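You operate a simulated robot arm through the tools that you are given. There is no shell and no other tool.

The job below is to be done with a simulated robot arm. You get a single attempt, and the scene is never put back.

TASK
Wipe the smudge off the log monitor with the blue screen pad.
Fine: screen off first, pad back where it lay, screen on again. What is to be rubbed or washed off counts as gone when no trace of it is left.

Only the result counts: the job must be done as asked and must still hold three seconds after the hand-in. Knocking over, shifting, dropping, spilling or breaking anything else fails it.

THE ROBOT
A 7-joint arm with a two-finger parallel gripper, fixed in place. Base frame: the origin is at the foot of the arm, x ahead of it, y to its left, z up; the work surface is at about z = 793. Units: mm, degrees, N and s.
Its first joint turns from -166.0 to 166.0 degrees. Payload 1.57 kg.
Tool frame: the origin (TCP) lies between the finger pads and is the grasp point; the fingertips stand 30 mm ahead of it; z points along the fingers, y is the line along which they close. Largest opening 110 mm; finger width 24, thickness 12; the body of the gripper, 48 by 112 mm, starts 78 mm behind the TCP.
Orientation is that of the tool frame in the base frame, as a unit quaternion [w, x, y, z]. With the fingers straight down and closing along the base's y, the tool's x points along the base's -x, its y along +y and its z along -z.

THE INTERFACE
- The arm moves only by the tool jog_arm. Its argument "commands" is a list of rows, each a list of 7 numbers: the gripper command, from -1 (fully open) to 1 (shut), values between in proportion, then the shift along the tool's x, y, z in mm, then the turn, a rotation vector about the tool's x, y, z in degrees. In form: [[jaw, tx, ty, tz, rx, ry, rz], ...]. A call has 1 to 20 rows; each row is the pose to reach, as a shift and turn from the pose commanded when the call began, along the tool's axes at that moment. Rows are played at 5 a second. More than 50 mm and 8.6 degrees between two rows, or a gripper value outside its range, and nothing of the call is played. A pose out of reach is approached as far as the arm can. The call stops where the force on the tool passes 50 N (or 10 N more than at its start, if that is more) or the arm is blocked; 0.2 s more then pass. The fingers move at their own pace (about 108 mm/s each) and stop on an object; they squeeze with about 35 N. The grip force told is the motor's: it shows also when the fingers shut on nothing. Time passes only in rows, and 0.2 s behind the last, so rows that repeat a pose let the fingers close. It gives the time, the measured TCP pose, the force on the tool (base axes), the opening and the grip force at its end, in the units of the frame above (readings bear some noise), with the torque about the TCP (base axes, N m) and any sound that the robot's microphone picked up.
- Cameras (640 x 400 px; columns grow to the right, rows downward): "scene" is fixed at [47.8, 649.7, 1443.8]; the picture's right is [-0.16, -0.99, 0.00], its down [-0.57, 0.10, -0.81] and it looks along [0.80, -0.13, -0.58] (base axes); focal length 280 px, centre (320, 200). "wrist" rides on the gripper at [70, 16, -141] in the tool frame; the picture's right is [-0.23, 0.97, 0.00], its down [-0.86, -0.20, -0.48] and it looks along [-0.47, -0.11, 0.88] (tool axes); focal length 222 px, centre (320, 200). There is no depth. A picture from a camera that has moved, and an enlarged one, comes with that camera's place and axes in the base frame and with its lens.
- snapshot(camera): a new picture of that camera. It takes no simulated time.
- lift_body(by): slides the trunk up (or, below 0, down) by that many mm; the arm rides with it, the base frame stays. It gives what a move gives, with no picture.
- inspect(camera, box): a new picture of the part [left, top, right, bottom] of that camera's present view, enlarged. It takes no simulated time.
- close_job(): hands the job in; it is judged then, once.

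Places have to be worked out from the pictures, the camera data and where the tool is seen. Open the gripper and draw the arm clear of the work before you hand the job in, unless the task says otherwise.

The tools are called after "Call:" as a command line: name --pt "numbers of a row" for each row, then --argument value for the rest, lists and objects as JSON in quotes. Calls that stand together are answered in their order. jog_arm: Moves the arm, as the interface text tells. Its arguments: {"type":"object","properties":{"commands":{"type":"array"}},"required":["commands"]} The other tools are called the same way: lift_body (by) slides the trunk up or down; snapshot (camera) takes a picture; inspect (camera, box) takes an enlarged picture of a part of a camera's view; close_job () hands the job in.

At the start:

```text
time_s: 0.0
tcp_pos: [476.5, 312.6, 1212.8]
tcp_rot: [0.001, -0.005, 1.0, -0.002]
contact_force: [0.2, -0.2, -0.1]
ft_torque: [0.01, 0.01, 0.0]
gripper_width: 110.0
gripper_force: 0.0
trunk travel left (down, up): [-450.0, 160.0]
```

scene: 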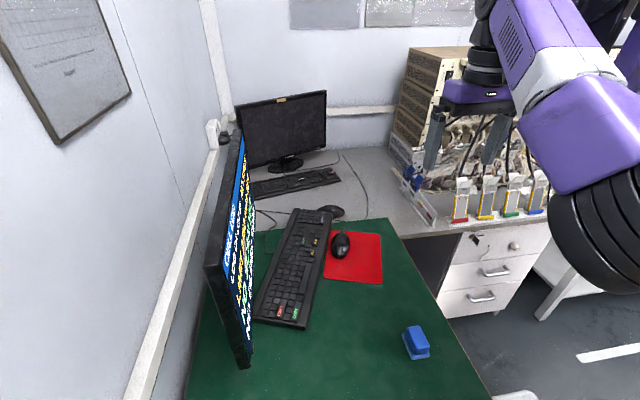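
wrist: 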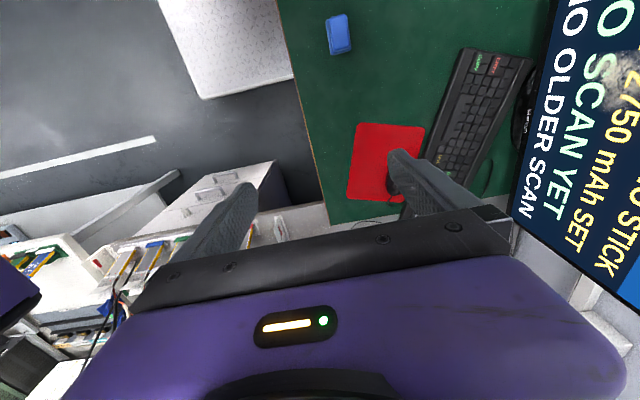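

I'll look closely at the scene first: the monitor with the text, the keyboard with coloured keys and the blue pad.

Call:
inspect --camera "scene" --box '[180, 120, 340, 380]'

Call:
inspect --camera "wrist" --box '[400, 0, 640, 300]'

Call:
inspect --camera "scene" --box '[380, 300, 460, 380]'

Call:
inspect --camera "scene" --box '[0, 0, 140, 150]'

```text
1.54 times, centred on (260, 250) of scene
camera zoom: at [47.8, 649.7, 1443.8], right [-0.16, -0.99, 0.0], down [-0.57, 0.1, -0.81], along [0.8, -0.13, -0.58], focal length 430 px, centre (412, 123)
```

zoom: 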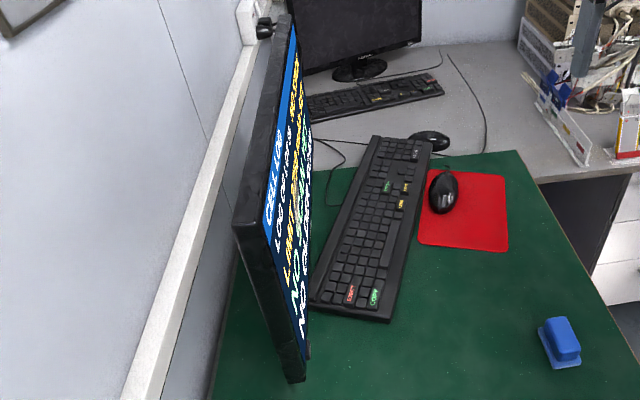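

```text
1.33 times, centred on (520, 150) of wrist
camera zoom: at [405.6, 328.2, 1354.1], right [0.22, 0.98, 0.0], down [0.86, -0.19, 0.48], along [0.47, -0.11, -0.88], focal length 296 px, centre (53, 267)
```

zoom: 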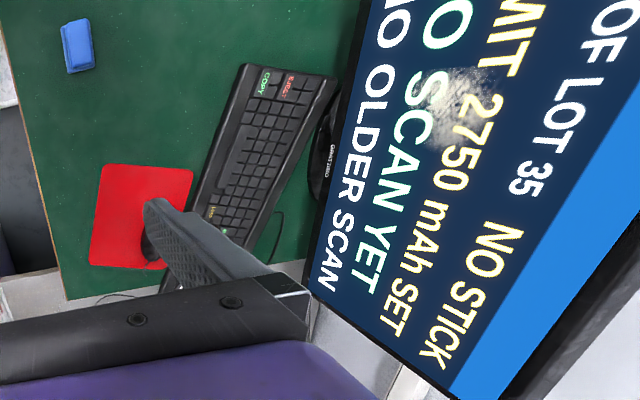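

```text
5.00 times, centred on (420, 340) of scene
camera zoom: at [47.8, 649.7, 1443.8], right [-0.16, -0.99, 0.0], down [-0.57, 0.1, -0.81], along [0.8, -0.13, -0.58], focal length 1399 px, centre (-180, -500)
```

zoom: 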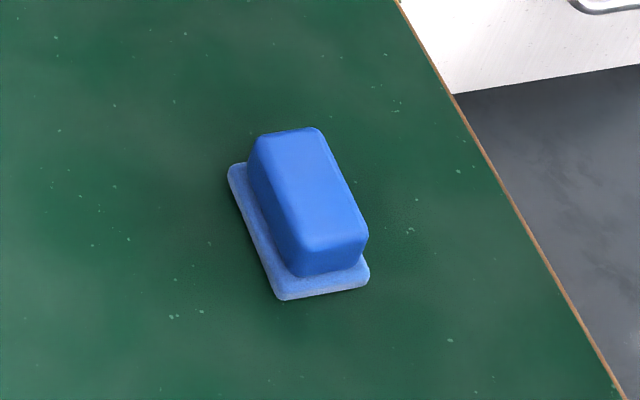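

```text
2.67 times, centred on (70, 75) of scene
camera zoom: at [47.8, 649.7, 1443.8], right [-0.16, -0.99, 0.0], down [-0.57, 0.1, -0.81], along [0.8, -0.13, -0.58], focal length 746 px, centre (987, 533)
```

zoom: 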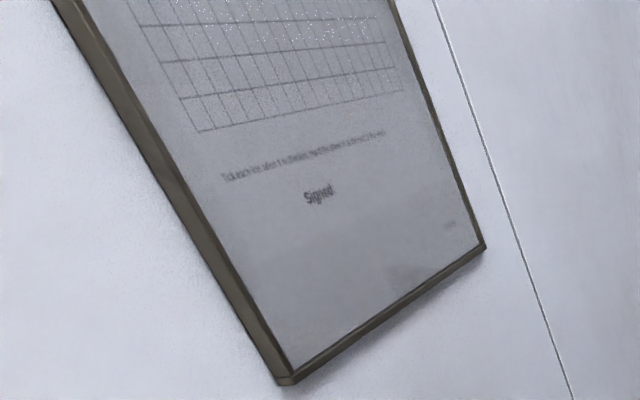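

The smudge is on the monitor whose screen faces roughly -y, over the start of "NO SCAN YET". I'll zoom in on the bezel to find a power switch, and on the keyboard keys and smudge.

Call:
inspect --camera "scene" --box '[215, 310, 295, 380]'

Call:
inspect --camera "scene" --box '[200, 120, 280, 220]'

Call:
inspect --camera "scene" --box '[200, 220, 280, 310]'

Call:
inspect --camera "wrist" --box '[500, 0, 640, 120]'

Call:
inspect --camera "scene" --box '[220, 80, 350, 200]'

```text
5.71 times, centred on (255, 345) of scene
camera zoom: at [47.8, 649.7, 1443.8], right [-0.16, -0.99, 0.0], down [-0.57, 0.1, -0.81], along [0.8, -0.13, -0.58], focal length 1599 px, centre (691, -629)
```

zoom: 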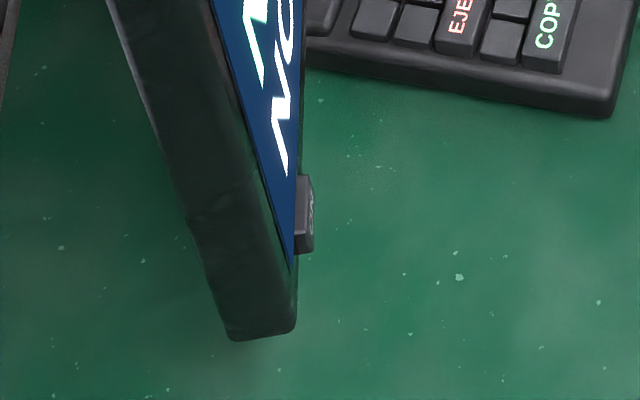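

```text
4.00 times, centred on (240, 170) of scene
camera zoom: at [47.8, 649.7, 1443.8], right [-0.16, -0.99, 0.0], down [-0.57, 0.1, -0.81], along [0.8, -0.13, -0.58], focal length 1119 px, centre (640, 320)
```

zoom: 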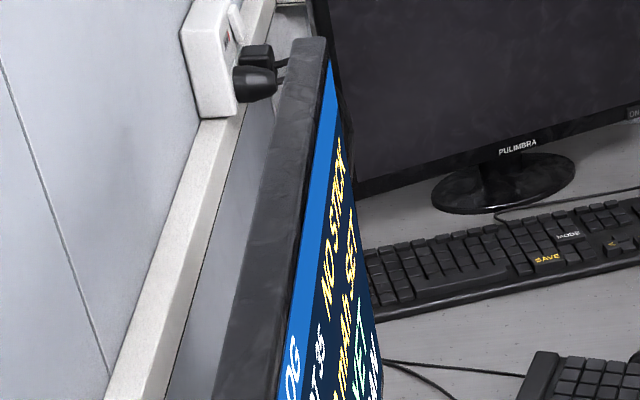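

```text
4.44 times, centred on (240, 265) of scene
camera zoom: at [47.8, 649.7, 1443.8], right [-0.16, -0.99, 0.0], down [-0.57, 0.1, -0.81], along [0.8, -0.13, -0.58], focal length 1244 px, centre (676, -89)
```

zoom: 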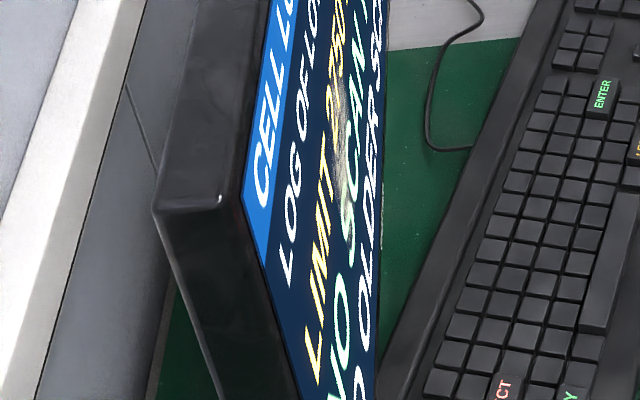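

```text
3.33 times, centred on (570, 60) of wrist
camera zoom: at [405.6, 328.2, 1354.1], right [0.22, 0.98, 0.0], down [0.86, -0.19, 0.48], along [0.47, -0.11, -0.88], focal length 740 px, centre (-513, 667)
```

zoom: 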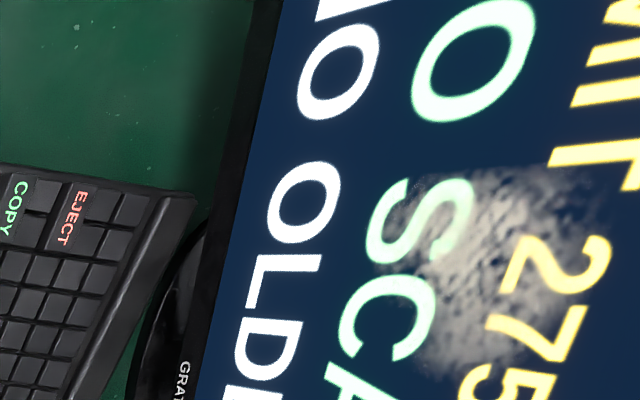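

```text
3.33 times, centred on (285, 140) of scene
camera zoom: at [47.8, 649.7, 1443.8], right [-0.16, -0.99, 0.0], down [-0.57, 0.1, -0.81], along [0.8, -0.13, -0.58], focal length 933 px, centre (437, 400)
```

zoom: 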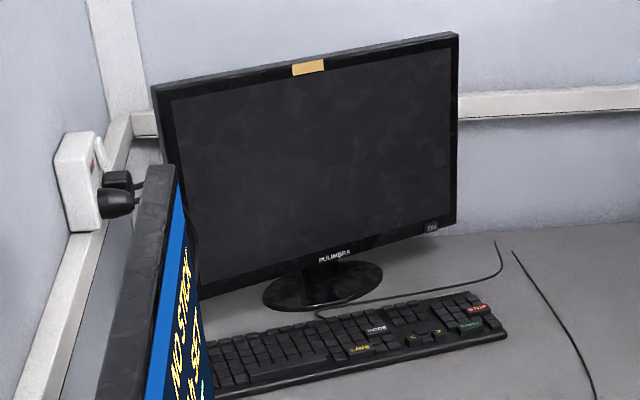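

The log monitor appears to stand at about y≈750, spanning x≈330–870 and z≈835–1140. The smudge is near (504, 750, 983), there's a raised button low on the left bezel, and the pad is near (338, 380). I'll swing the hand to face the screen from a distance to check all of this with the wrist camera.

Call:
jog_arm --pt "-1 3.32 8.39 13.77 -2.512 -2.512 -6.064" --pt "-1 6.64 16.77 27.54 -5.024 -5.024 -12.128" --pt "-1 9.96 25.16 41.31 -7.536 -7.536 -18.192" --pt "-1 13.28 33.54 55.08 -10.048 -10.048 -24.256" --pt "-1 16.6 41.93 68.85 -12.56 -12.56 -30.32" --pt "-1 19.93 50.31 82.63 -15.07 -15.07 -36.39" --pt "-1 23.25 58.7 96.4 -17.585 -17.585 -42.45" --pt "-1 26.57 67.09 110.17 -20.1 -20.1 -48.51" --pt "-1 29.89 75.47 123.94 -22.61 -22.61 -54.58" --pt "-1 33.2 83.86 137.7 -25.12 -25.12 -60.64" --pt "-1 36.5 92.25 151.5 -27.63 -27.63 -66.7" --pt "-1 39.86 100.6 165.3 -30.14 -30.14 -72.77" --pt "-1 43.2 109.0 179.0 -32.66 -32.66 -78.83" --pt "-1 46.5 117.4 192.8 -35.17 -35.17 -84.9"

```text
time_s: 3.0
tcp_pos: [427.1, 429.7, 1019.3]
tcp_rot: [-0.269, 0.658, -0.649, -0.27]
contact_force: [0.3, -0.1, 0.3]
ft_torque: [-0.05, 0.0, 0.02]
gripper_width: 110.1
gripper_force: 0.1
trunk travel left (down, up): [-450.0, 160.0]
```

The hand is now at the viewing pose, tilted 45° toward the screen. I'll take pictures with both cameras.

Call:
snapshot --camera "wrist"

Call:
snapshot --camera "scene"

```text
taken
camera wrist: at [413.4, 279.2, 1070.6], right [-0.98, 0.15, 0.16], down [0.19, 0.27, 0.94], along [0.1, 0.95, -0.29], focal length 222 px, centre (320, 200)
```

wrist: 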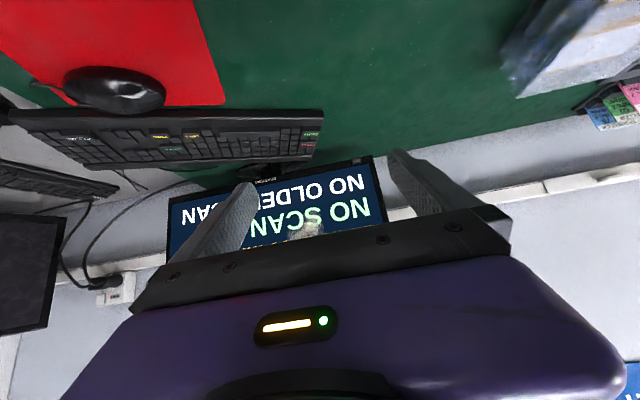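

```text
taken
```

scene: 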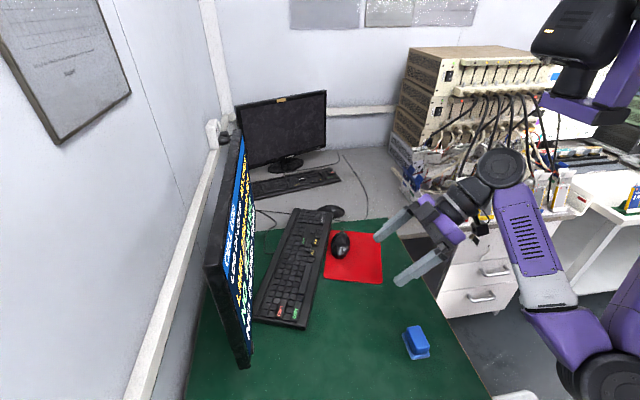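

The image is upside down in this roll. I'll zoom in on the monitor to find the button and bezel.

Call:
inspect --camera "wrist" --box '[230, 130, 430, 260]'

Call:
inspect --camera "wrist" --box '[335, 145, 395, 185]'

Call:
inspect --camera "wrist" --box '[140, 150, 280, 260]'

```text
3.08 times, centred on (330, 195) of wrist
camera zoom: at [413.4, 279.2, 1070.6], right [-0.98, 0.15, 0.16], down [0.19, 0.27, 0.94], along [0.1, 0.95, -0.29], focal length 684 px, centre (289, 215)
```

zoom: 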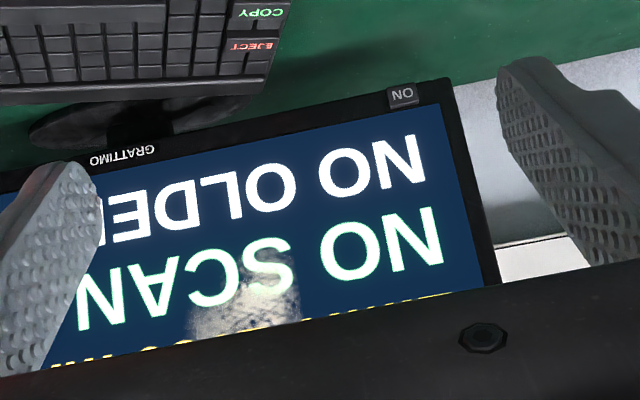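

```text
10.00 times, centred on (365, 165) of wrist
camera zoom: at [413.4, 279.2, 1070.6], right [-0.98, 0.15, 0.16], down [0.19, 0.27, 0.94], along [0.1, 0.95, -0.29], focal length 2221 px, centre (-130, 550)
```

zoom: 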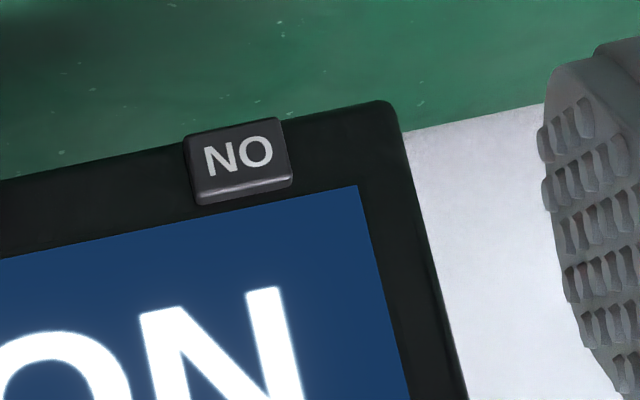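

```text
3.64 times, centred on (210, 205) of wrist
camera zoom: at [413.4, 279.2, 1070.6], right [-0.98, 0.15, 0.16], down [0.19, 0.27, 0.94], along [0.1, 0.95, -0.29], focal length 808 px, centre (720, 182)
```

zoom: 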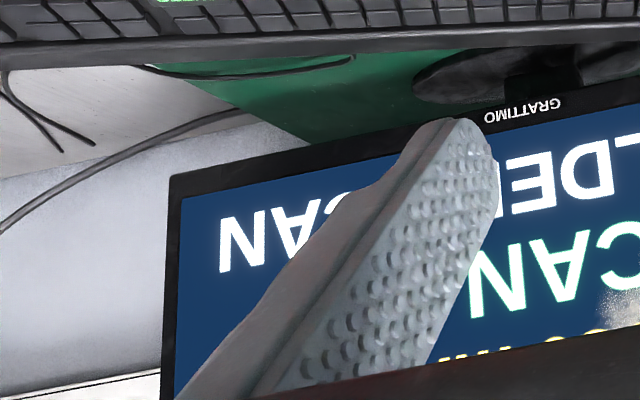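

The button reads "ON" and sits at about (365, 746, 853) on the lower-left bezel, matching the estimate from the scene camera. I'll close the fingers and bring them to a point about 65 mm in front of it, staying clear of the keyboard.

Call:
jog_arm --pt "1 -6.36 6.5 23.3 0 0 0" --pt "1 -12.7 13 46.7 0 0 0" --pt "1 -19.1 19.5 70 0 0 0" --pt "1 -25.4 26 93.3 0 0 0" --pt "1 -31.8 32.5 116.7 0 0 0" --pt "1 -38.2 39 140 0 0 0" --pt "1 -44.5 45.5 163.3 0 0 0" --pt "1 -50.9 52 186.6 0 0 0" --pt "1 -57.3 58.5 210 0 0 0" --pt "1 -63.6 65 233.3 0 0 0" --pt "1 -55 65 249 0 0 0" --pt "1 -46.67 65 264.5 0 0 0" --pt "1 -46.67 65 264.5 0 0 0"

Call:
snapshot --camera "wrist"

Call:
snapshot --camera "scene"

```text
time_s: 5.8
tcp_pos: [363.5, 648.2, 864.0]
tcp_rot: [-0.268, 0.658, -0.65, -0.271]
contact_force: [0.1, -0.8, -0.8]
ft_torque: [0.0, 0.02, -0.01]
gripper_width: 0.0
gripper_force: 21.4
trunk travel left (down, up): [-450.0, 160.0]
```

```text
taken
camera wrist: at [347.5, 497.2, 916.3], right [-0.98, 0.15, 0.16], down [0.2, 0.27, 0.94], along [0.1, 0.95, -0.29], focal length 222 px, centre (320, 200)
```

wrist: 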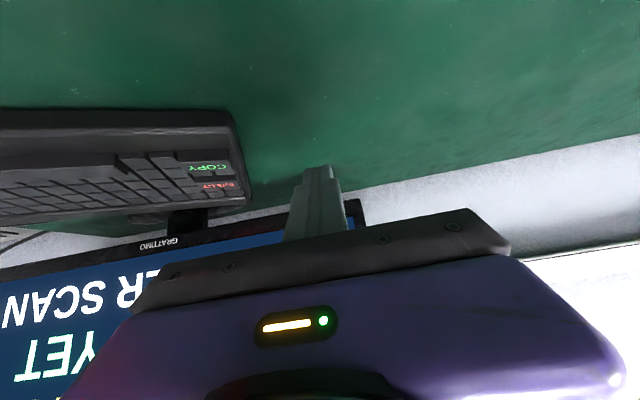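

```text
taken
```

scene: 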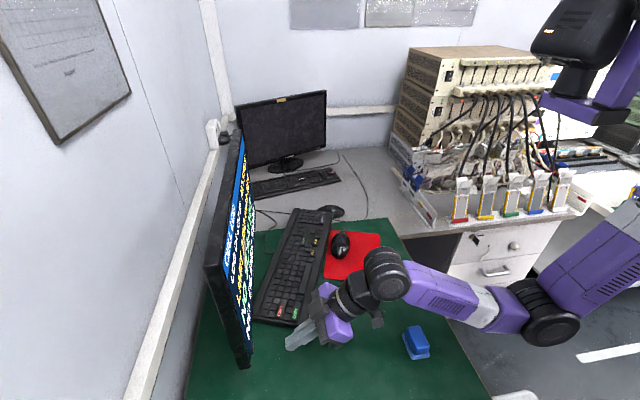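

The fingers are shut at (363.5, 648, 864). I'll check the alignment of the fingertips against the button in the scene view.

Call:
inspect --camera "scene" --box '[230, 310, 330, 380]'

Call:
inspect --camera "wrist" --box '[260, 140, 400, 240]'

```text
5.71 times, centred on (280, 345) of scene
camera zoom: at [47.8, 649.7, 1443.8], right [-0.16, -0.99, 0.0], down [-0.57, 0.1, -0.81], along [0.8, -0.13, -0.58], focal length 1599 px, centre (549, -629)
```

zoom: 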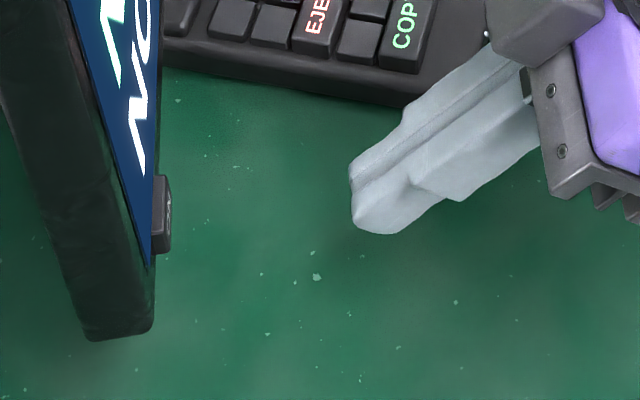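

```text
4.00 times, centred on (330, 190) of wrist
camera zoom: at [347.5, 497.2, 916.3], right [-0.98, 0.15, 0.16], down [0.2, 0.27, 0.94], along [0.1, 0.95, -0.29], focal length 888 px, centre (280, 240)
```

zoom: 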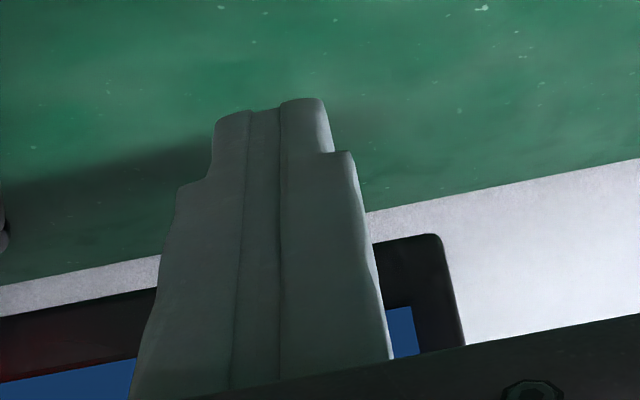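

The fingertip projection matches the readings to within a pixel, and the height and x line up with the button. I'll advance 50 mm along +y, still short of contact.

Call:
jog_arm --pt "1 -7.07 0 7.07 0 0 0" --pt "1 -14.14 0 14.14 0 0 0" --pt "1 -21.2 0 21.2 0 0 0" --pt "1 -28.3 0 28.3 0 0 0" --pt "1 -35.4 0 35.4 0 0 0" --pt "1 -35.4 0 35.4 0 0 0"

Call:
inspect --camera "scene" --box '[220, 310, 320, 380]'

```text
time_s: 7.2
tcp_pos: [362.4, 697.3, 863.6]
tcp_rot: [-0.268, 0.658, -0.65, -0.271]
contact_force: [0.6, 0.1, -0.1]
ft_torque: [0.02, 0.03, 0.0]
gripper_width: 0.0
gripper_force: 21.4
trunk travel left (down, up): [-450.0, 160.0]
```

```text
5.71 times, centred on (270, 345) of scene
camera zoom: at [47.8, 649.7, 1443.8], right [-0.16, -0.99, 0.0], down [-0.57, 0.1, -0.81], along [0.8, -0.13, -0.58], focal length 1599 px, centre (606, -629)
```

zoom: 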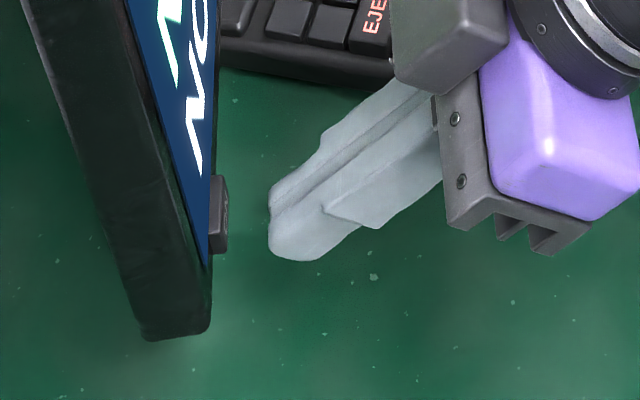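

The gap to the button looks like about 15 mm. I'll advance 12 mm slowly and watch the force.

Call:
jog_arm --pt "1 -2.12 0 2.12 0 0 0" --pt "1 -4.24 0 4.24 0 0 0" --pt "1 -6.36 0 6.36 0 0 0" --pt "1 -8.5 0 8.5 0 0 0" --pt "1 -8.5 0 8.5 0 0 0"

Call:
inspect --camera "scene" --box '[220, 310, 320, 380]'

```text
time_s: 8.4
tcp_pos: [361.4, 709.9, 864.4]
tcp_rot: [-0.268, 0.658, -0.65, -0.27]
contact_force: [-0.1, 0.2, -0.3]
ft_torque: [-0.03, -0.01, 0.01]
gripper_width: 0.0
gripper_force: 21.1
trunk travel left (down, up): [-450.0, 160.0]
```

```text
5.71 times, centred on (270, 345) of scene
camera zoom: at [47.8, 649.7, 1443.8], right [-0.16, -0.99, 0.0], down [-0.57, 0.1, -0.81], along [0.8, -0.13, -0.58], focal length 1599 px, centre (606, -629)
```

zoom: 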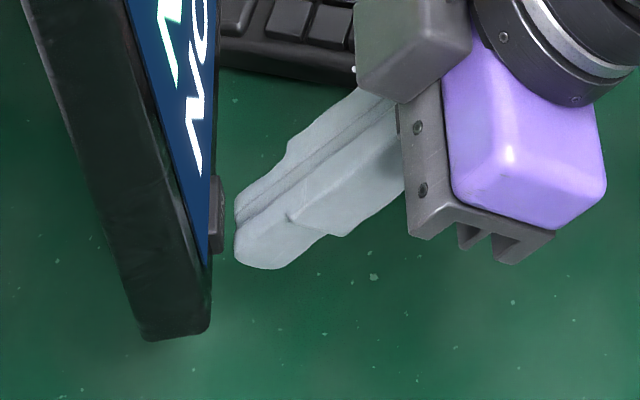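

About 3 mm remain. I'll nudge x by +3 mm and creep forward in roughly 1 mm rows.

Call:
jog_arm --pt "1 -0.7 -3 0.7 0 0 0" --pt "1 -1.4 -3 1.4 0 0 0" --pt "1 -2.1 -3 2.1 0 0 0" --pt "1 -2.8 -3 2.8 0 0 0"

```text
time_s: 9.4
tcp_pos: [364.2, 712.4, 864.8]
tcp_rot: [-0.268, 0.658, -0.65, -0.271]
contact_force: [0.8, -3.2, 0.8]
ft_torque: [-0.02, -0.06, 0.04]
gripper_width: 0.0
gripper_force: 20.7
trunk travel left (down, up): [-450.0, 160.0]
heard: click
```

I heard a click and the force is about 3 N. I'll check whether the screen is off.

Call:
inspect --camera "scene" --box '[180, 120, 340, 380]'

Call:
inspect --camera "scene" --box '[220, 310, 320, 380]'

```text
1.54 times, centred on (260, 250) of scene
camera zoom: at [47.8, 649.7, 1443.8], right [-0.16, -0.99, 0.0], down [-0.57, 0.1, -0.81], along [0.8, -0.13, -0.58], focal length 430 px, centre (412, 123)
```

zoom: 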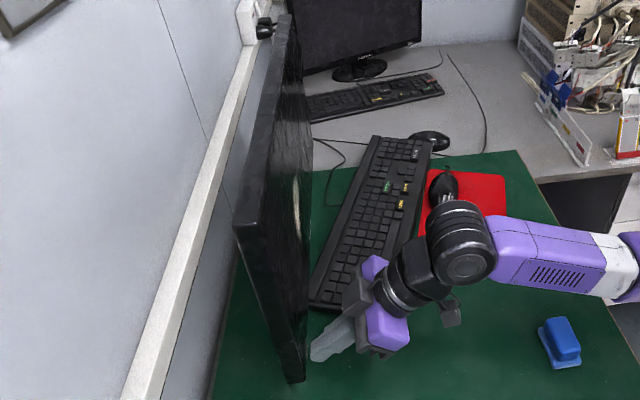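

```text
5.71 times, centred on (270, 345) of scene
camera zoom: at [47.8, 649.7, 1443.8], right [-0.16, -0.99, 0.0], down [-0.57, 0.1, -0.81], along [0.8, -0.13, -0.58], focal length 1599 px, centre (606, -629)
```

zoom: 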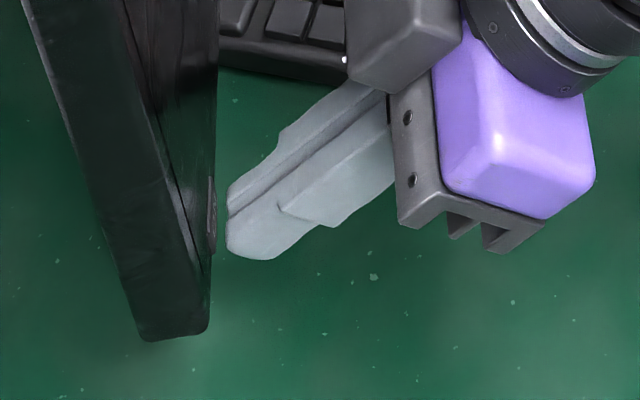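

The screen is dark and the button has sunk flush. I'll back off and rise to a vantage point where the gripper doesn't block the smudge.

Call:
jog_arm --pt "1 14.1 0 -23.6 0 0 0" --pt "1 28.3 0 -47.1 0 0 0" --pt "1 42.4 0 -70.7 0 0 0" --pt "1 37.8 -9.1 -107.6 0 0 0" --pt "1 33.3 -18.2 -144.5 0 0 0" --pt "1 28.7 -27.3 -181.5 0 0 0" --pt "1 24.2 -36.4 -218.4 0 0 0" --pt "1 19.6 -45.5 -255.3 0 0 0" --pt "1 15.0 -54.7 -292.2 0 0 0" --pt "1 10.5 -63.8 -329.1 0 0 0" --pt "1 5.9 -72.9 -366.1 0 0 0" --pt "1 1.4 -82 -403 0 0 0" --pt "1 1.4 -82 -403 0 0 0"

Call:
snapshot --camera "wrist"

Call:
snapshot --camera "scene"

```text
time_s: 12.2
tcp_pos: [443.6, 433.7, 1137.7]
tcp_rot: [-0.253, 0.663, -0.653, -0.265]
contact_force: [0.5, -0.9, 0.7]
ft_torque: [0.02, 0.04, 0.03]
gripper_width: 0.1
gripper_force: 20.8
trunk travel left (down, up): [-450.0, 160.0]
```

```text
taken
camera wrist: at [429.9, 285.3, 1194.6], right [-0.98, 0.15, 0.16], down [0.2, 0.3, 0.93], along [0.09, 0.94, -0.33], focal length 222 px, centre (320, 200)
```

wrist: 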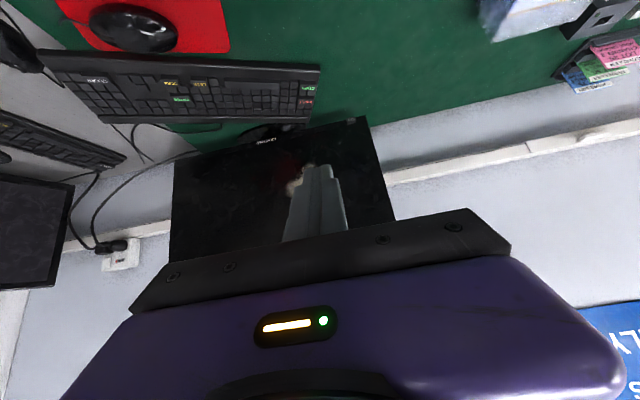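

```text
taken
```

scene: 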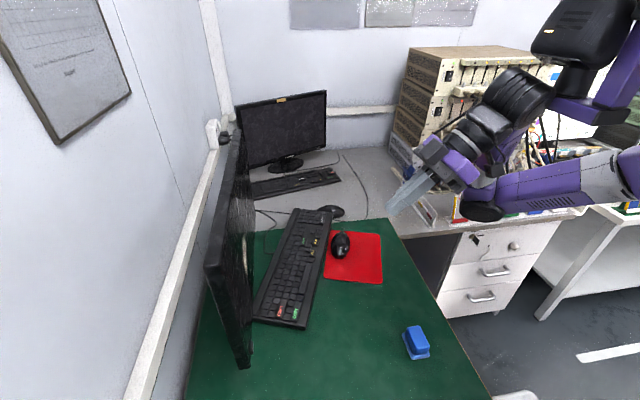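

The closed fingers hide the smudge and the arm fell a little short of the commanded pose. I'll open the jaws and drop 40 mm to a more comfortable pose to see it.

Call:
jog_arm --pt "-1 7 0 7 0 0 0" --pt "-1 14.1 0 14.1 0 0 0" --pt "-1 21.2 0 21.2 0 0 0" --pt "-1 21.2 0 21.2 0 0 0"

Call:
inspect --camera "wrist" --box '[160, 100, 400, 250]'

```text
time_s: 13.2
tcp_pos: [452.2, 431.3, 1116.1]
tcp_rot: [-0.263, 0.656, -0.654, -0.268]
contact_force: [-0.5, 0.6, -0.3]
ft_torque: [0.02, 0.0, -0.02]
gripper_width: 110.0
gripper_force: 0.0
trunk travel left (down, up): [-450.0, 160.0]
```

```text
2.67 times, centred on (280, 175) of wrist
camera zoom: at [435.3, 281.9, 1169.4], right [-0.97, 0.16, 0.16], down [0.2, 0.28, 0.94], along [0.1, 0.95, -0.3], focal length 592 px, centre (427, 267)
```

zoom: 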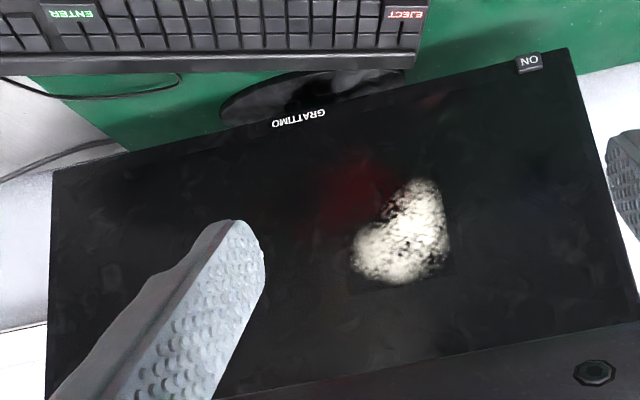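

With the screen dark the smudge shows clearly, spanning x≈460–550 and z≈937–1032, and the monitor face is parallel to x at y≈746. Next I'll return the tool to pointing down and look at the pad from above.

Call:
jog_arm --pt "-1 6.56 3.57 5.56 2.512 2.512 6.064" --pt "-1 13.13 7.14 11.11 5.024 5.024 12.128" --pt "-1 19.69 10.71 16.67 7.536 7.536 18.192" --pt "-1 26.26 14.28 22.23 10.048 10.048 24.256" --pt "-1 32.82 17.86 27.79 12.56 12.56 30.32" --pt "-1 39.38 21.43 33.34 15.07 15.07 36.39" --pt "-1 45.95 25 38.9 17.585 17.585 42.45" --pt "-1 52.5 28.57 44.46 20.1 20.1 48.51" --pt "-1 59.08 32.14 50 22.61 22.61 54.58" --pt "-1 65.64 35.71 55.57 25.12 25.12 60.64" --pt "-1 72.2 39.28 61.13 27.63 27.63 66.7" --pt "-1 78.77 42.85 66.68 30.14 30.14 72.77" --pt "-1 85.33 46.42 72.24 32.66 32.66 78.83" --pt "-1 91.9 50 77.8 35.17 35.17 84.9" --pt "-1 91.9 50 77.8 35.17 35.17 84.9"

Call:
snapshot --camera "wrist"

Call:
snapshot --camera "scene"

```text
time_s: 16.4
tcp_pos: [399.1, 417.9, 997.2]
tcp_rot: [0.001, -0.005, 1.0, -0.002]
contact_force: [0.4, -0.5, -0.2]
ft_torque: [-0.01, -0.04, 0.0]
gripper_width: 110.0
gripper_force: 0.0
trunk travel left (down, up): [-450.0, 160.0]
```

```text
taken
camera wrist: at [328.5, 434.8, 1139.4], right [0.22, 0.98, 0.0], down [0.86, -0.19, 0.48], along [0.47, -0.11, -0.88], focal length 222 px, centre (320, 200)
```

wrist: 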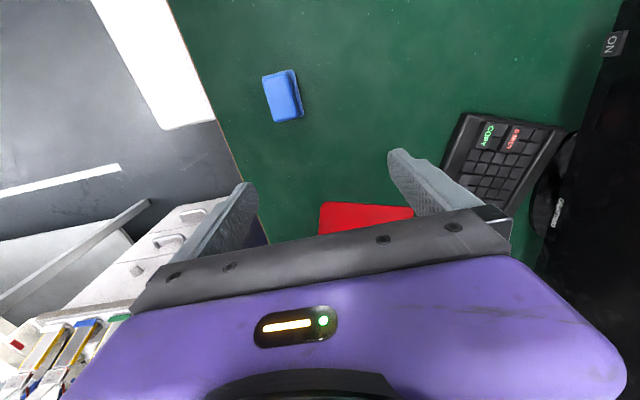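

```text
taken
```

scene: 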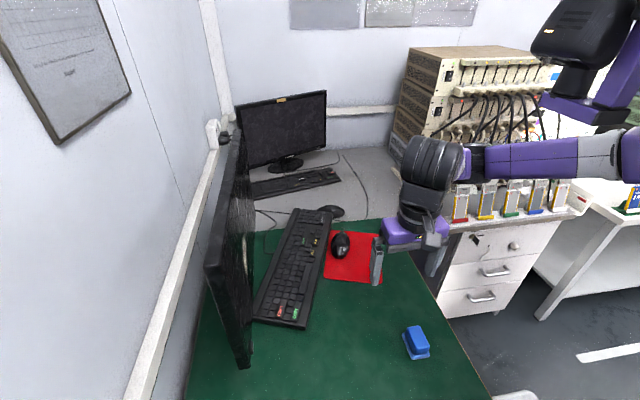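

I'll zoom in on the pad from this pose to record exactly where it lies.

Call:
inspect --camera "wrist" --box '[250, 60, 314, 130]'

Call:
inspect --camera "scene" --box '[396, 320, 436, 365]'

```text
5.71 times, centred on (282, 95) of wrist
camera zoom: at [328.5, 434.8, 1139.4], right [0.22, 0.98, 0.0], down [0.86, -0.19, 0.48], along [0.47, -0.11, -0.88], focal length 1269 px, centre (537, 800)
```

zoom: 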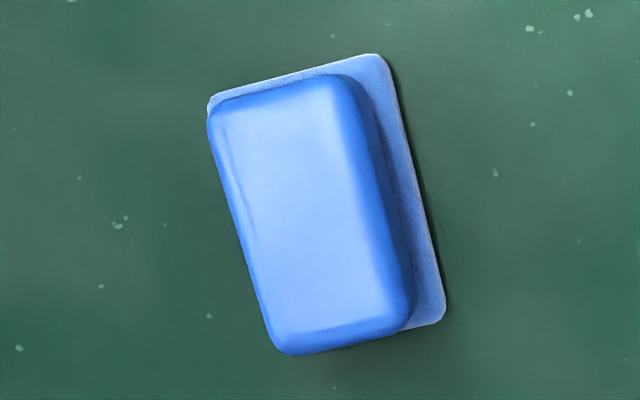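

```text
8.89 times, centred on (416, 342) of scene
camera zoom: at [47.8, 649.7, 1443.8], right [-0.16, -0.99, 0.0], down [-0.57, 0.1, -0.81], along [0.8, -0.13, -0.58], focal length 2487 px, centre (-533, -1067)
```

zoom: 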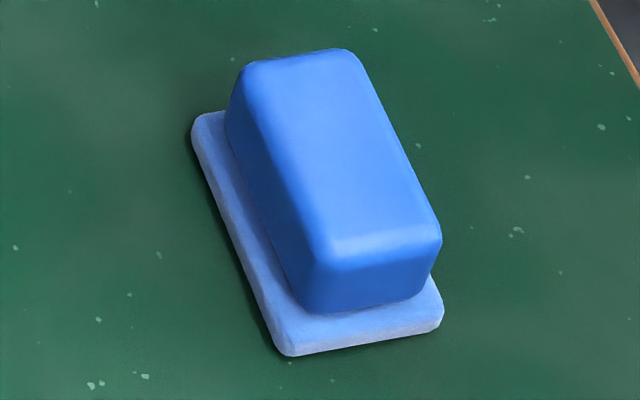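

The pad base measures about x 310–368, y 359–401, axis-aligned and centred near (339, 380). Its handle is about 33 mm wide in y, with its top near z≈821. I'll move over it at height and check that the arm tracks there.

Call:
jog_arm --pt "-0.3 15 -10 10 0 0 0" --pt "-0.3 30 -20 20 0 0 0" --pt "-0.3 45 -30 30 0 0 0" --pt "-0.3 60 -39 40 0 0 0" --pt "-0.3 60 -39 40 0 0 0" --pt "-0.3 60 -39 40 0 0 0"

Call:
snapshot --camera "wrist"

```text
time_s: 17.8
tcp_pos: [340.5, 379.9, 958.5]
tcp_rot: [0.0, -0.004, 1.0, -0.001]
contact_force: [-0.6, 0.0, 0.8]
ft_torque: [0.02, 0.01, -0.02]
gripper_width: 71.8
gripper_force: 0.1
trunk travel left (down, up): [-450.0, 160.0]
```

```text
taken
camera wrist: at [268.5, 395.8, 1100.4], right [0.22, 0.98, 0.0], down [0.86, -0.19, 0.48], along [0.47, -0.11, -0.88], focal length 222 px, centre (320, 200)
```

wrist: 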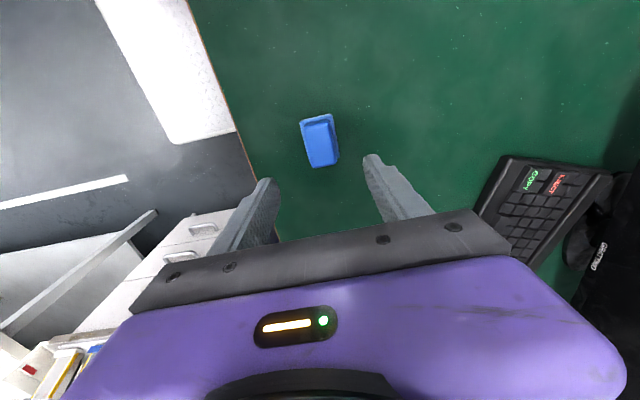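

Tracking is good here (340.5, 379.9, 958.5). I'll descend to about z=880 and check again for any reach limit.

Call:
jog_arm --pt "-0.3 0 0 16 0 0 0" --pt "-0.3 0 0 32 0 0 0" --pt "-0.3 0 0 48 0 0 0" --pt "-0.3 0 0 64 0 0 0" --pt "-0.3 0 0 80 0 0 0" --pt "-0.3 0 0 80 0 0 0"

Call:
snapshot --camera "wrist"

Call:
inspect --camera "scene" --box '[360, 280, 460, 380]'

```text
time_s: 19.2
tcp_pos: [338.9, 377.2, 878.4]
tcp_rot: [0.001, -0.006, 1.0, -0.002]
contact_force: [0.2, -0.2, 0.2]
ft_torque: [0.01, 0.05, -0.01]
gripper_width: 71.3
gripper_force: 0.1
trunk travel left (down, up): [-450.0, 160.0]
```

```text
taken
camera wrist: at [269.0, 394.1, 1020.3], right [0.22, 0.98, 0.0], down [0.86, -0.19, 0.48], along [0.47, -0.11, -0.88], focal length 222 px, centre (320, 200)
```

wrist: 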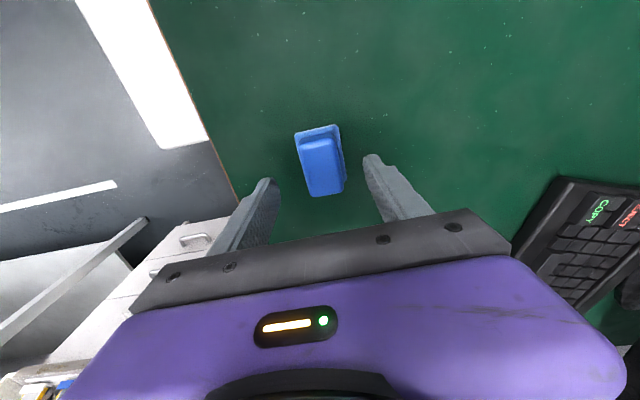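

```text
4.00 times, centred on (410, 330) of scene
camera zoom: at [47.8, 649.7, 1443.8], right [-0.16, -0.99, 0.0], down [-0.57, 0.1, -0.81], along [0.8, -0.13, -0.58], focal length 1119 px, centre (-40, -320)
```

zoom: 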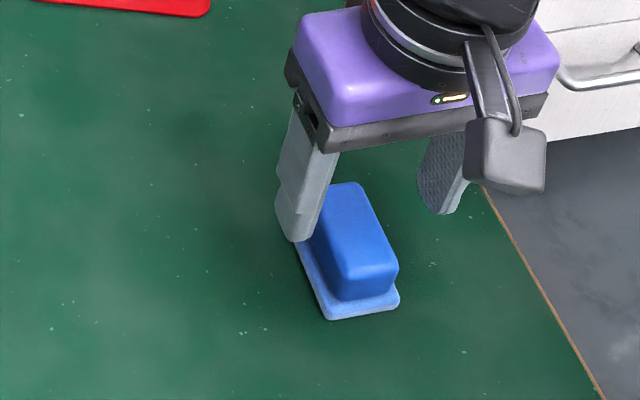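

The arm reaches z=878 fine. I'll zoom in to check the pad's centring between the fingers.

Call:
inspect --camera "wrist" --box '[250, 110, 400, 220]'

```text
3.64 times, centred on (325, 165) of wrist
camera zoom: at [269.0, 394.1, 1020.3], right [0.22, 0.98, 0.0], down [0.86, -0.19, 0.48], along [0.47, -0.11, -0.88], focal length 808 px, centre (302, 327)
```

zoom: 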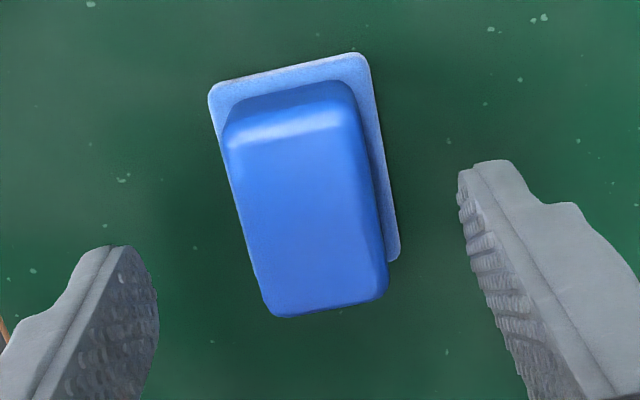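

The pad centre is (340, 380) and the TCP is about (339, 378.5). I'll shift 1.5 mm in y and descend 44 mm so the fingertips stop just above the pad's base plate.

Call:
jog_arm --pt "-0.3 -1 1.5 10 0 0 0" --pt "-0.3 -1 1.5 20 0 0 0" --pt "-0.3 -1 1.5 30 0 0 0" --pt "-0.3 -1 1.5 38 0 0 0" --pt "-0.3 -1 1.5 44 0 0 0" --pt "-0.3 -1 1.5 44 0 0 0"

Call:
inspect --camera "scene" --box '[380, 300, 450, 370]'

Call:
inspect --camera "wrist" --box '[250, 110, 400, 220]'

```text
time_s: 20.6
tcp_pos: [340.4, 380.3, 834.1]
tcp_rot: [0.001, -0.005, 1.0, -0.003]
contact_force: [0.2, -0.6, 0.1]
ft_torque: [-0.02, -0.01, 0.0]
gripper_width: 71.6
gripper_force: 0.1
trunk travel left (down, up): [-450.0, 160.0]
```

```text
5.71 times, centred on (415, 335) of scene
camera zoom: at [47.8, 649.7, 1443.8], right [-0.16, -0.99, 0.0], down [-0.57, 0.1, -0.81], along [0.8, -0.13, -0.58], focal length 1599 px, centre (-223, -571)
```

zoom: 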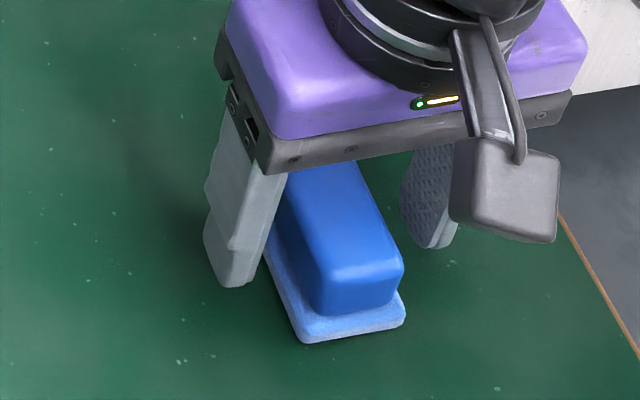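

```text
3.64 times, centred on (325, 165) of wrist
camera zoom: at [270.4, 396.0, 976.6], right [0.22, 0.98, 0.0], down [0.86, -0.19, 0.48], along [0.47, -0.11, -0.88], focal length 808 px, centre (302, 327)
```

zoom: 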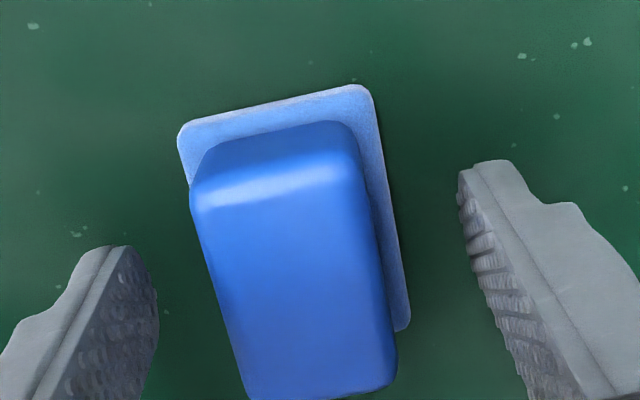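

The TCP is at (340.4, 380.3, 834) with the pad centred between the fingers. I'll close the gripper on the handle.

Call:
jog_arm --pt "0.2 0 0 0 0 0 0" --pt "1 0 0 0 0 0 0" --pt "1 0 0 0 0 0 0" --pt "1 0 0 0 0 0 0"

Call:
inspect --camera "scene" --box '[380, 300, 450, 370]'

Call:
inspect --camera "wrist" --box '[250, 110, 400, 220]'

```text
time_s: 21.6
tcp_pos: [341.3, 380.4, 835.2]
tcp_rot: [0.001, -0.004, 1.0, -0.002]
contact_force: [0.3, 0.1, 0.3]
ft_torque: [0.04, 0.0, 0.03]
gripper_width: 33.0
gripper_force: 34.9
trunk travel left (down, up): [-450.0, 160.0]
```

```text
5.71 times, centred on (415, 335) of scene
camera zoom: at [47.8, 649.7, 1443.8], right [-0.16, -0.99, 0.0], down [-0.57, 0.1, -0.81], along [0.8, -0.13, -0.58], focal length 1599 px, centre (-223, -571)
```

zoom: 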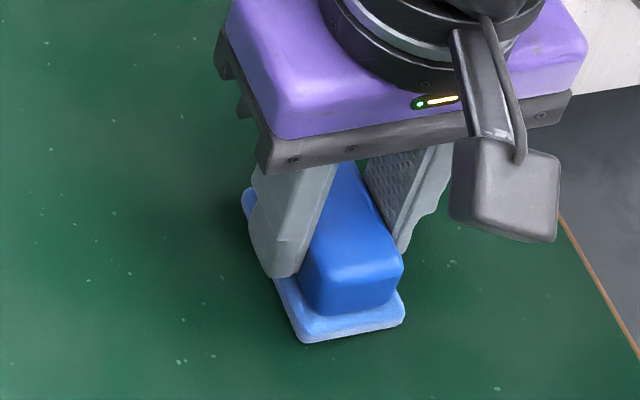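

```text
3.64 times, centred on (325, 165) of wrist
camera zoom: at [270.4, 396.0, 976.8], right [0.22, 0.98, 0.0], down [0.86, -0.19, 0.48], along [0.47, -0.11, -0.88], focal length 808 px, centre (302, 327)
```

zoom: 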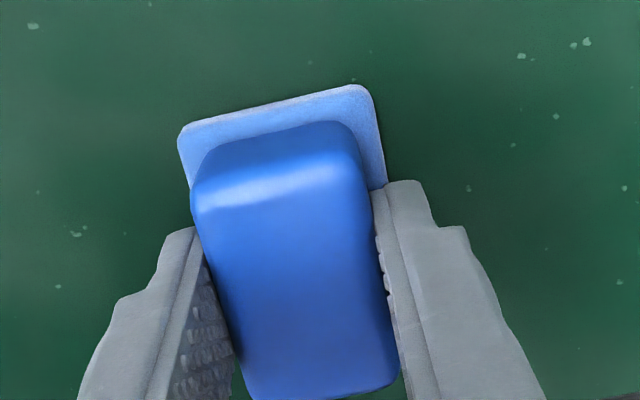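

The handle is gripped at 33 mm width and the pad hasn't moved. I'll lift it straight up and carry it outward.

Call:
jog_arm --pt "1 0 0 -8 0 0 0" --pt "1 0 0 -20 0 0 0" --pt "1 0 0 -40 0 0 0" --pt "1 0 0 -64 0 0 0" --pt "1 0 0 -88 0 0 0" --pt "1 0 0 -112 0 0 0" --pt "1 0 0 -136 0 0 0" --pt "1 0 0 -160 0 0 0" --pt "1 -18 23 -160 0 0 0" --pt "1 -36 47 -160 0 0 0" --pt "1 -54 70 -160 0 0 0" --pt "1 -73 93 -160 0 0 0" --pt "1 -91 117 -160 0 0 0" --pt "1 -109 140 -160 0 0 0" --pt "1 -109 140 -160 0 0 0"

Call:
snapshot --camera "scene"

Call:
snapshot --camera "wrist"

```text
time_s: 24.8
tcp_pos: [448.5, 523.4, 995.5]
tcp_rot: [0.001, -0.005, 1.0, -0.001]
contact_force: [0.0, -0.3, -0.5]
ft_torque: [0.01, 0.0, -0.01]
gripper_width: 33.0
gripper_force: 34.5
trunk travel left (down, up): [-450.0, 160.0]
```

```text
taken
```

scene: 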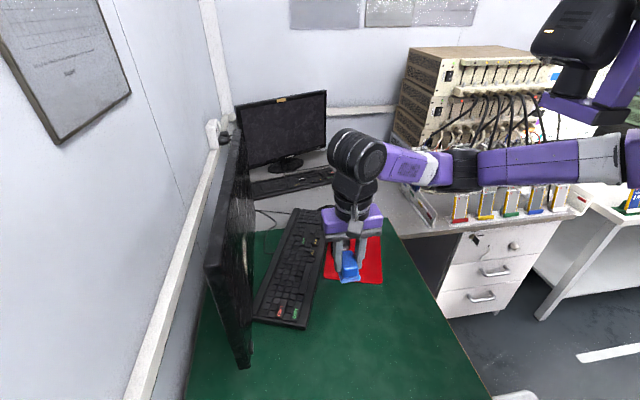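

```text
taken
camera wrist: at [376.9, 538.6, 1136.7], right [0.22, 0.98, 0.0], down [0.86, -0.19, 0.48], along [0.47, -0.11, -0.88], focal length 222 px, centre (320, 200)
```

wrist: 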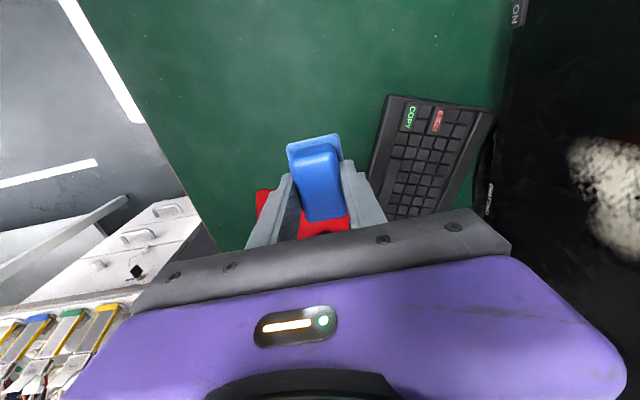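

The pad is secure. I'll rotate the tool to face the screen (tool z → +y, pad face toward the monitor) while moving to about (505, 620, 985), still roughly 80 mm short of the screen.

Call:
jog_arm --pt "1 -3.77 6.47 0.67 -4.619 -4.619 -4.619" --pt "1 -7.53 12.93 1.33 -9.237 -9.237 -9.237" --pt "1 -11.3 19.4 2 -13.856 -13.856 -13.856" --pt "1 -15.07 25.87 2.67 -18.475 -18.475 -18.475" --pt "1 -18.83 32.33 3.33 -23.09 -23.09 -23.09" --pt "1 -22.6 38.8 4 -27.71 -27.71 -27.71" --pt "1 -26.37 45.27 4.67 -32.33 -32.33 -32.33" --pt "1 -30.13 51.73 5.33 -36.95 -36.95 -36.95" --pt "1 -33.9 58.2 6 -41.57 -41.57 -41.57" --pt "1 -37.67 64.67 6.67 -46.19 -46.19 -46.19" --pt "1 -41.43 71.13 7.33 -50.81 -50.81 -50.81" --pt "1 -45.2 77.6 8 -55.42 -55.42 -55.42" --pt "1 -48.97 84.07 8.67 -60.04 -60.04 -60.04" --pt "1 -52.73 90.53 9.33 -64.66 -64.66 -64.66" --pt "1 -56.5 97 10 -69.28 -69.28 -69.28" --pt "1 -56.5 97 10 -69.28 -69.28 -69.28"

Call:
snapshot --camera "scene"

Call:
snapshot --camera "wrist"

```text
time_s: 28.2
tcp_pos: [503.3, 619.3, 983.9]
tcp_rot: [-0.497, 0.504, -0.498, -0.501]
contact_force: [-0.3, -0.2, 0.4]
ft_torque: [-0.02, 0.01, 0.02]
gripper_width: 33.1
gripper_force: 35.6
trunk travel left (down, up): [-450.0, 160.0]
```

```text
taken
```

scene: 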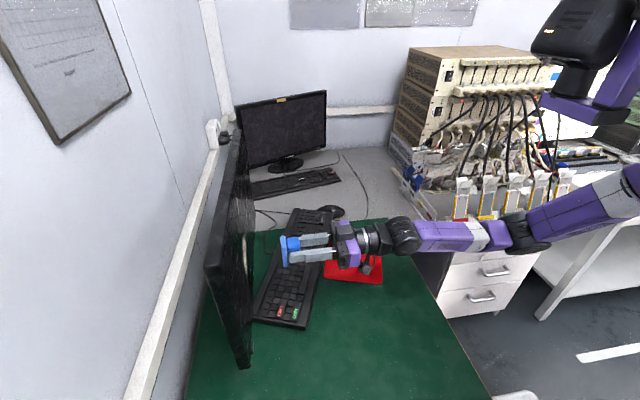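

```text
taken
camera wrist: at [488.3, 477.3, 915.2], right [-0.97, -0.01, 0.23], down [0.2, -0.47, 0.86], along [0.1, 0.88, 0.46], focal length 222 px, centre (320, 200)
```

wrist: 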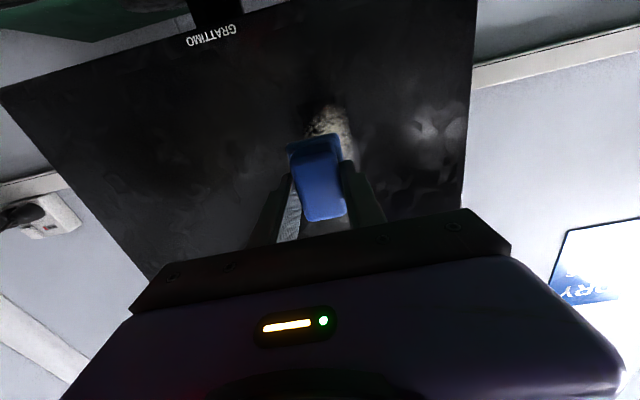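

The pad now faces the screen. A faint patch also shows on the dark screen to the right in the wrist view, so I'll zoom in on it and on the smudge.

Call:
inspect --camera "wrist" --box '[360, 70, 480, 180]'

Call:
inspect --camera "wrist" --box '[260, 70, 400, 180]'

Call:
inspect --camera "scene" --box '[200, 120, 340, 380]'

```text
3.64 times, centred on (420, 125) of wrist
camera zoom: at [488.3, 477.3, 915.2], right [-0.97, -0.01, 0.23], down [0.2, -0.47, 0.86], along [0.1, 0.88, 0.46], focal length 808 px, centre (-44, 473)
```

zoom: 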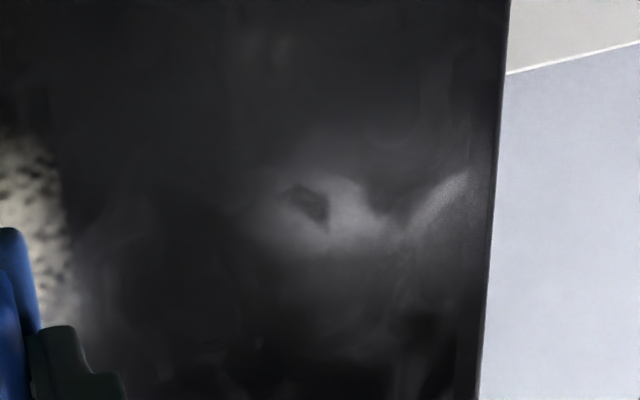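

```text
3.64 times, centred on (330, 125) of wrist
camera zoom: at [488.3, 477.3, 915.2], right [-0.97, -0.01, 0.23], down [0.2, -0.47, 0.86], along [0.1, 0.88, 0.46], focal length 808 px, centre (284, 473)
```

zoom: 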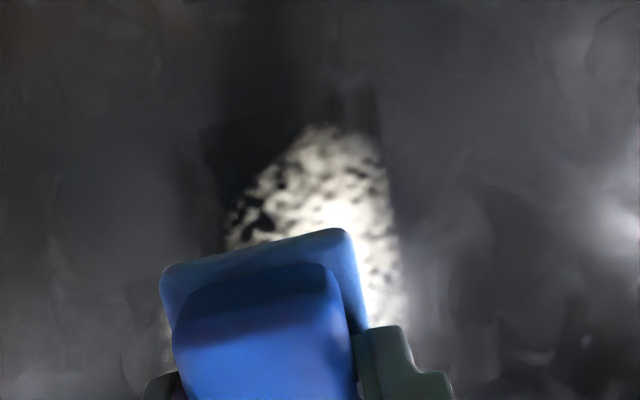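

```text
1.54 times, centred on (270, 250) of scene
camera zoom: at [47.8, 649.7, 1443.8], right [-0.16, -0.99, 0.0], down [-0.57, 0.1, -0.81], along [0.8, -0.13, -0.58], focal length 430 px, centre (397, 123)
```

zoom: 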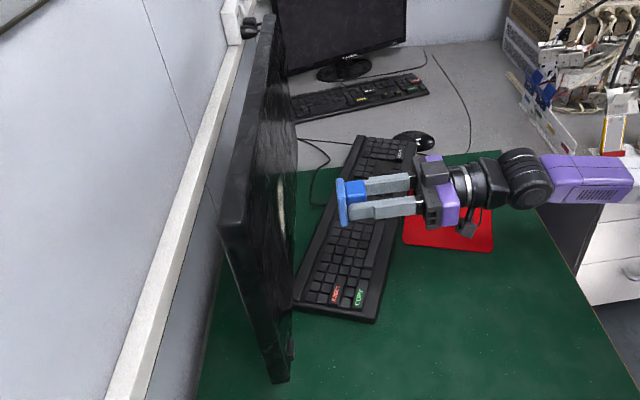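

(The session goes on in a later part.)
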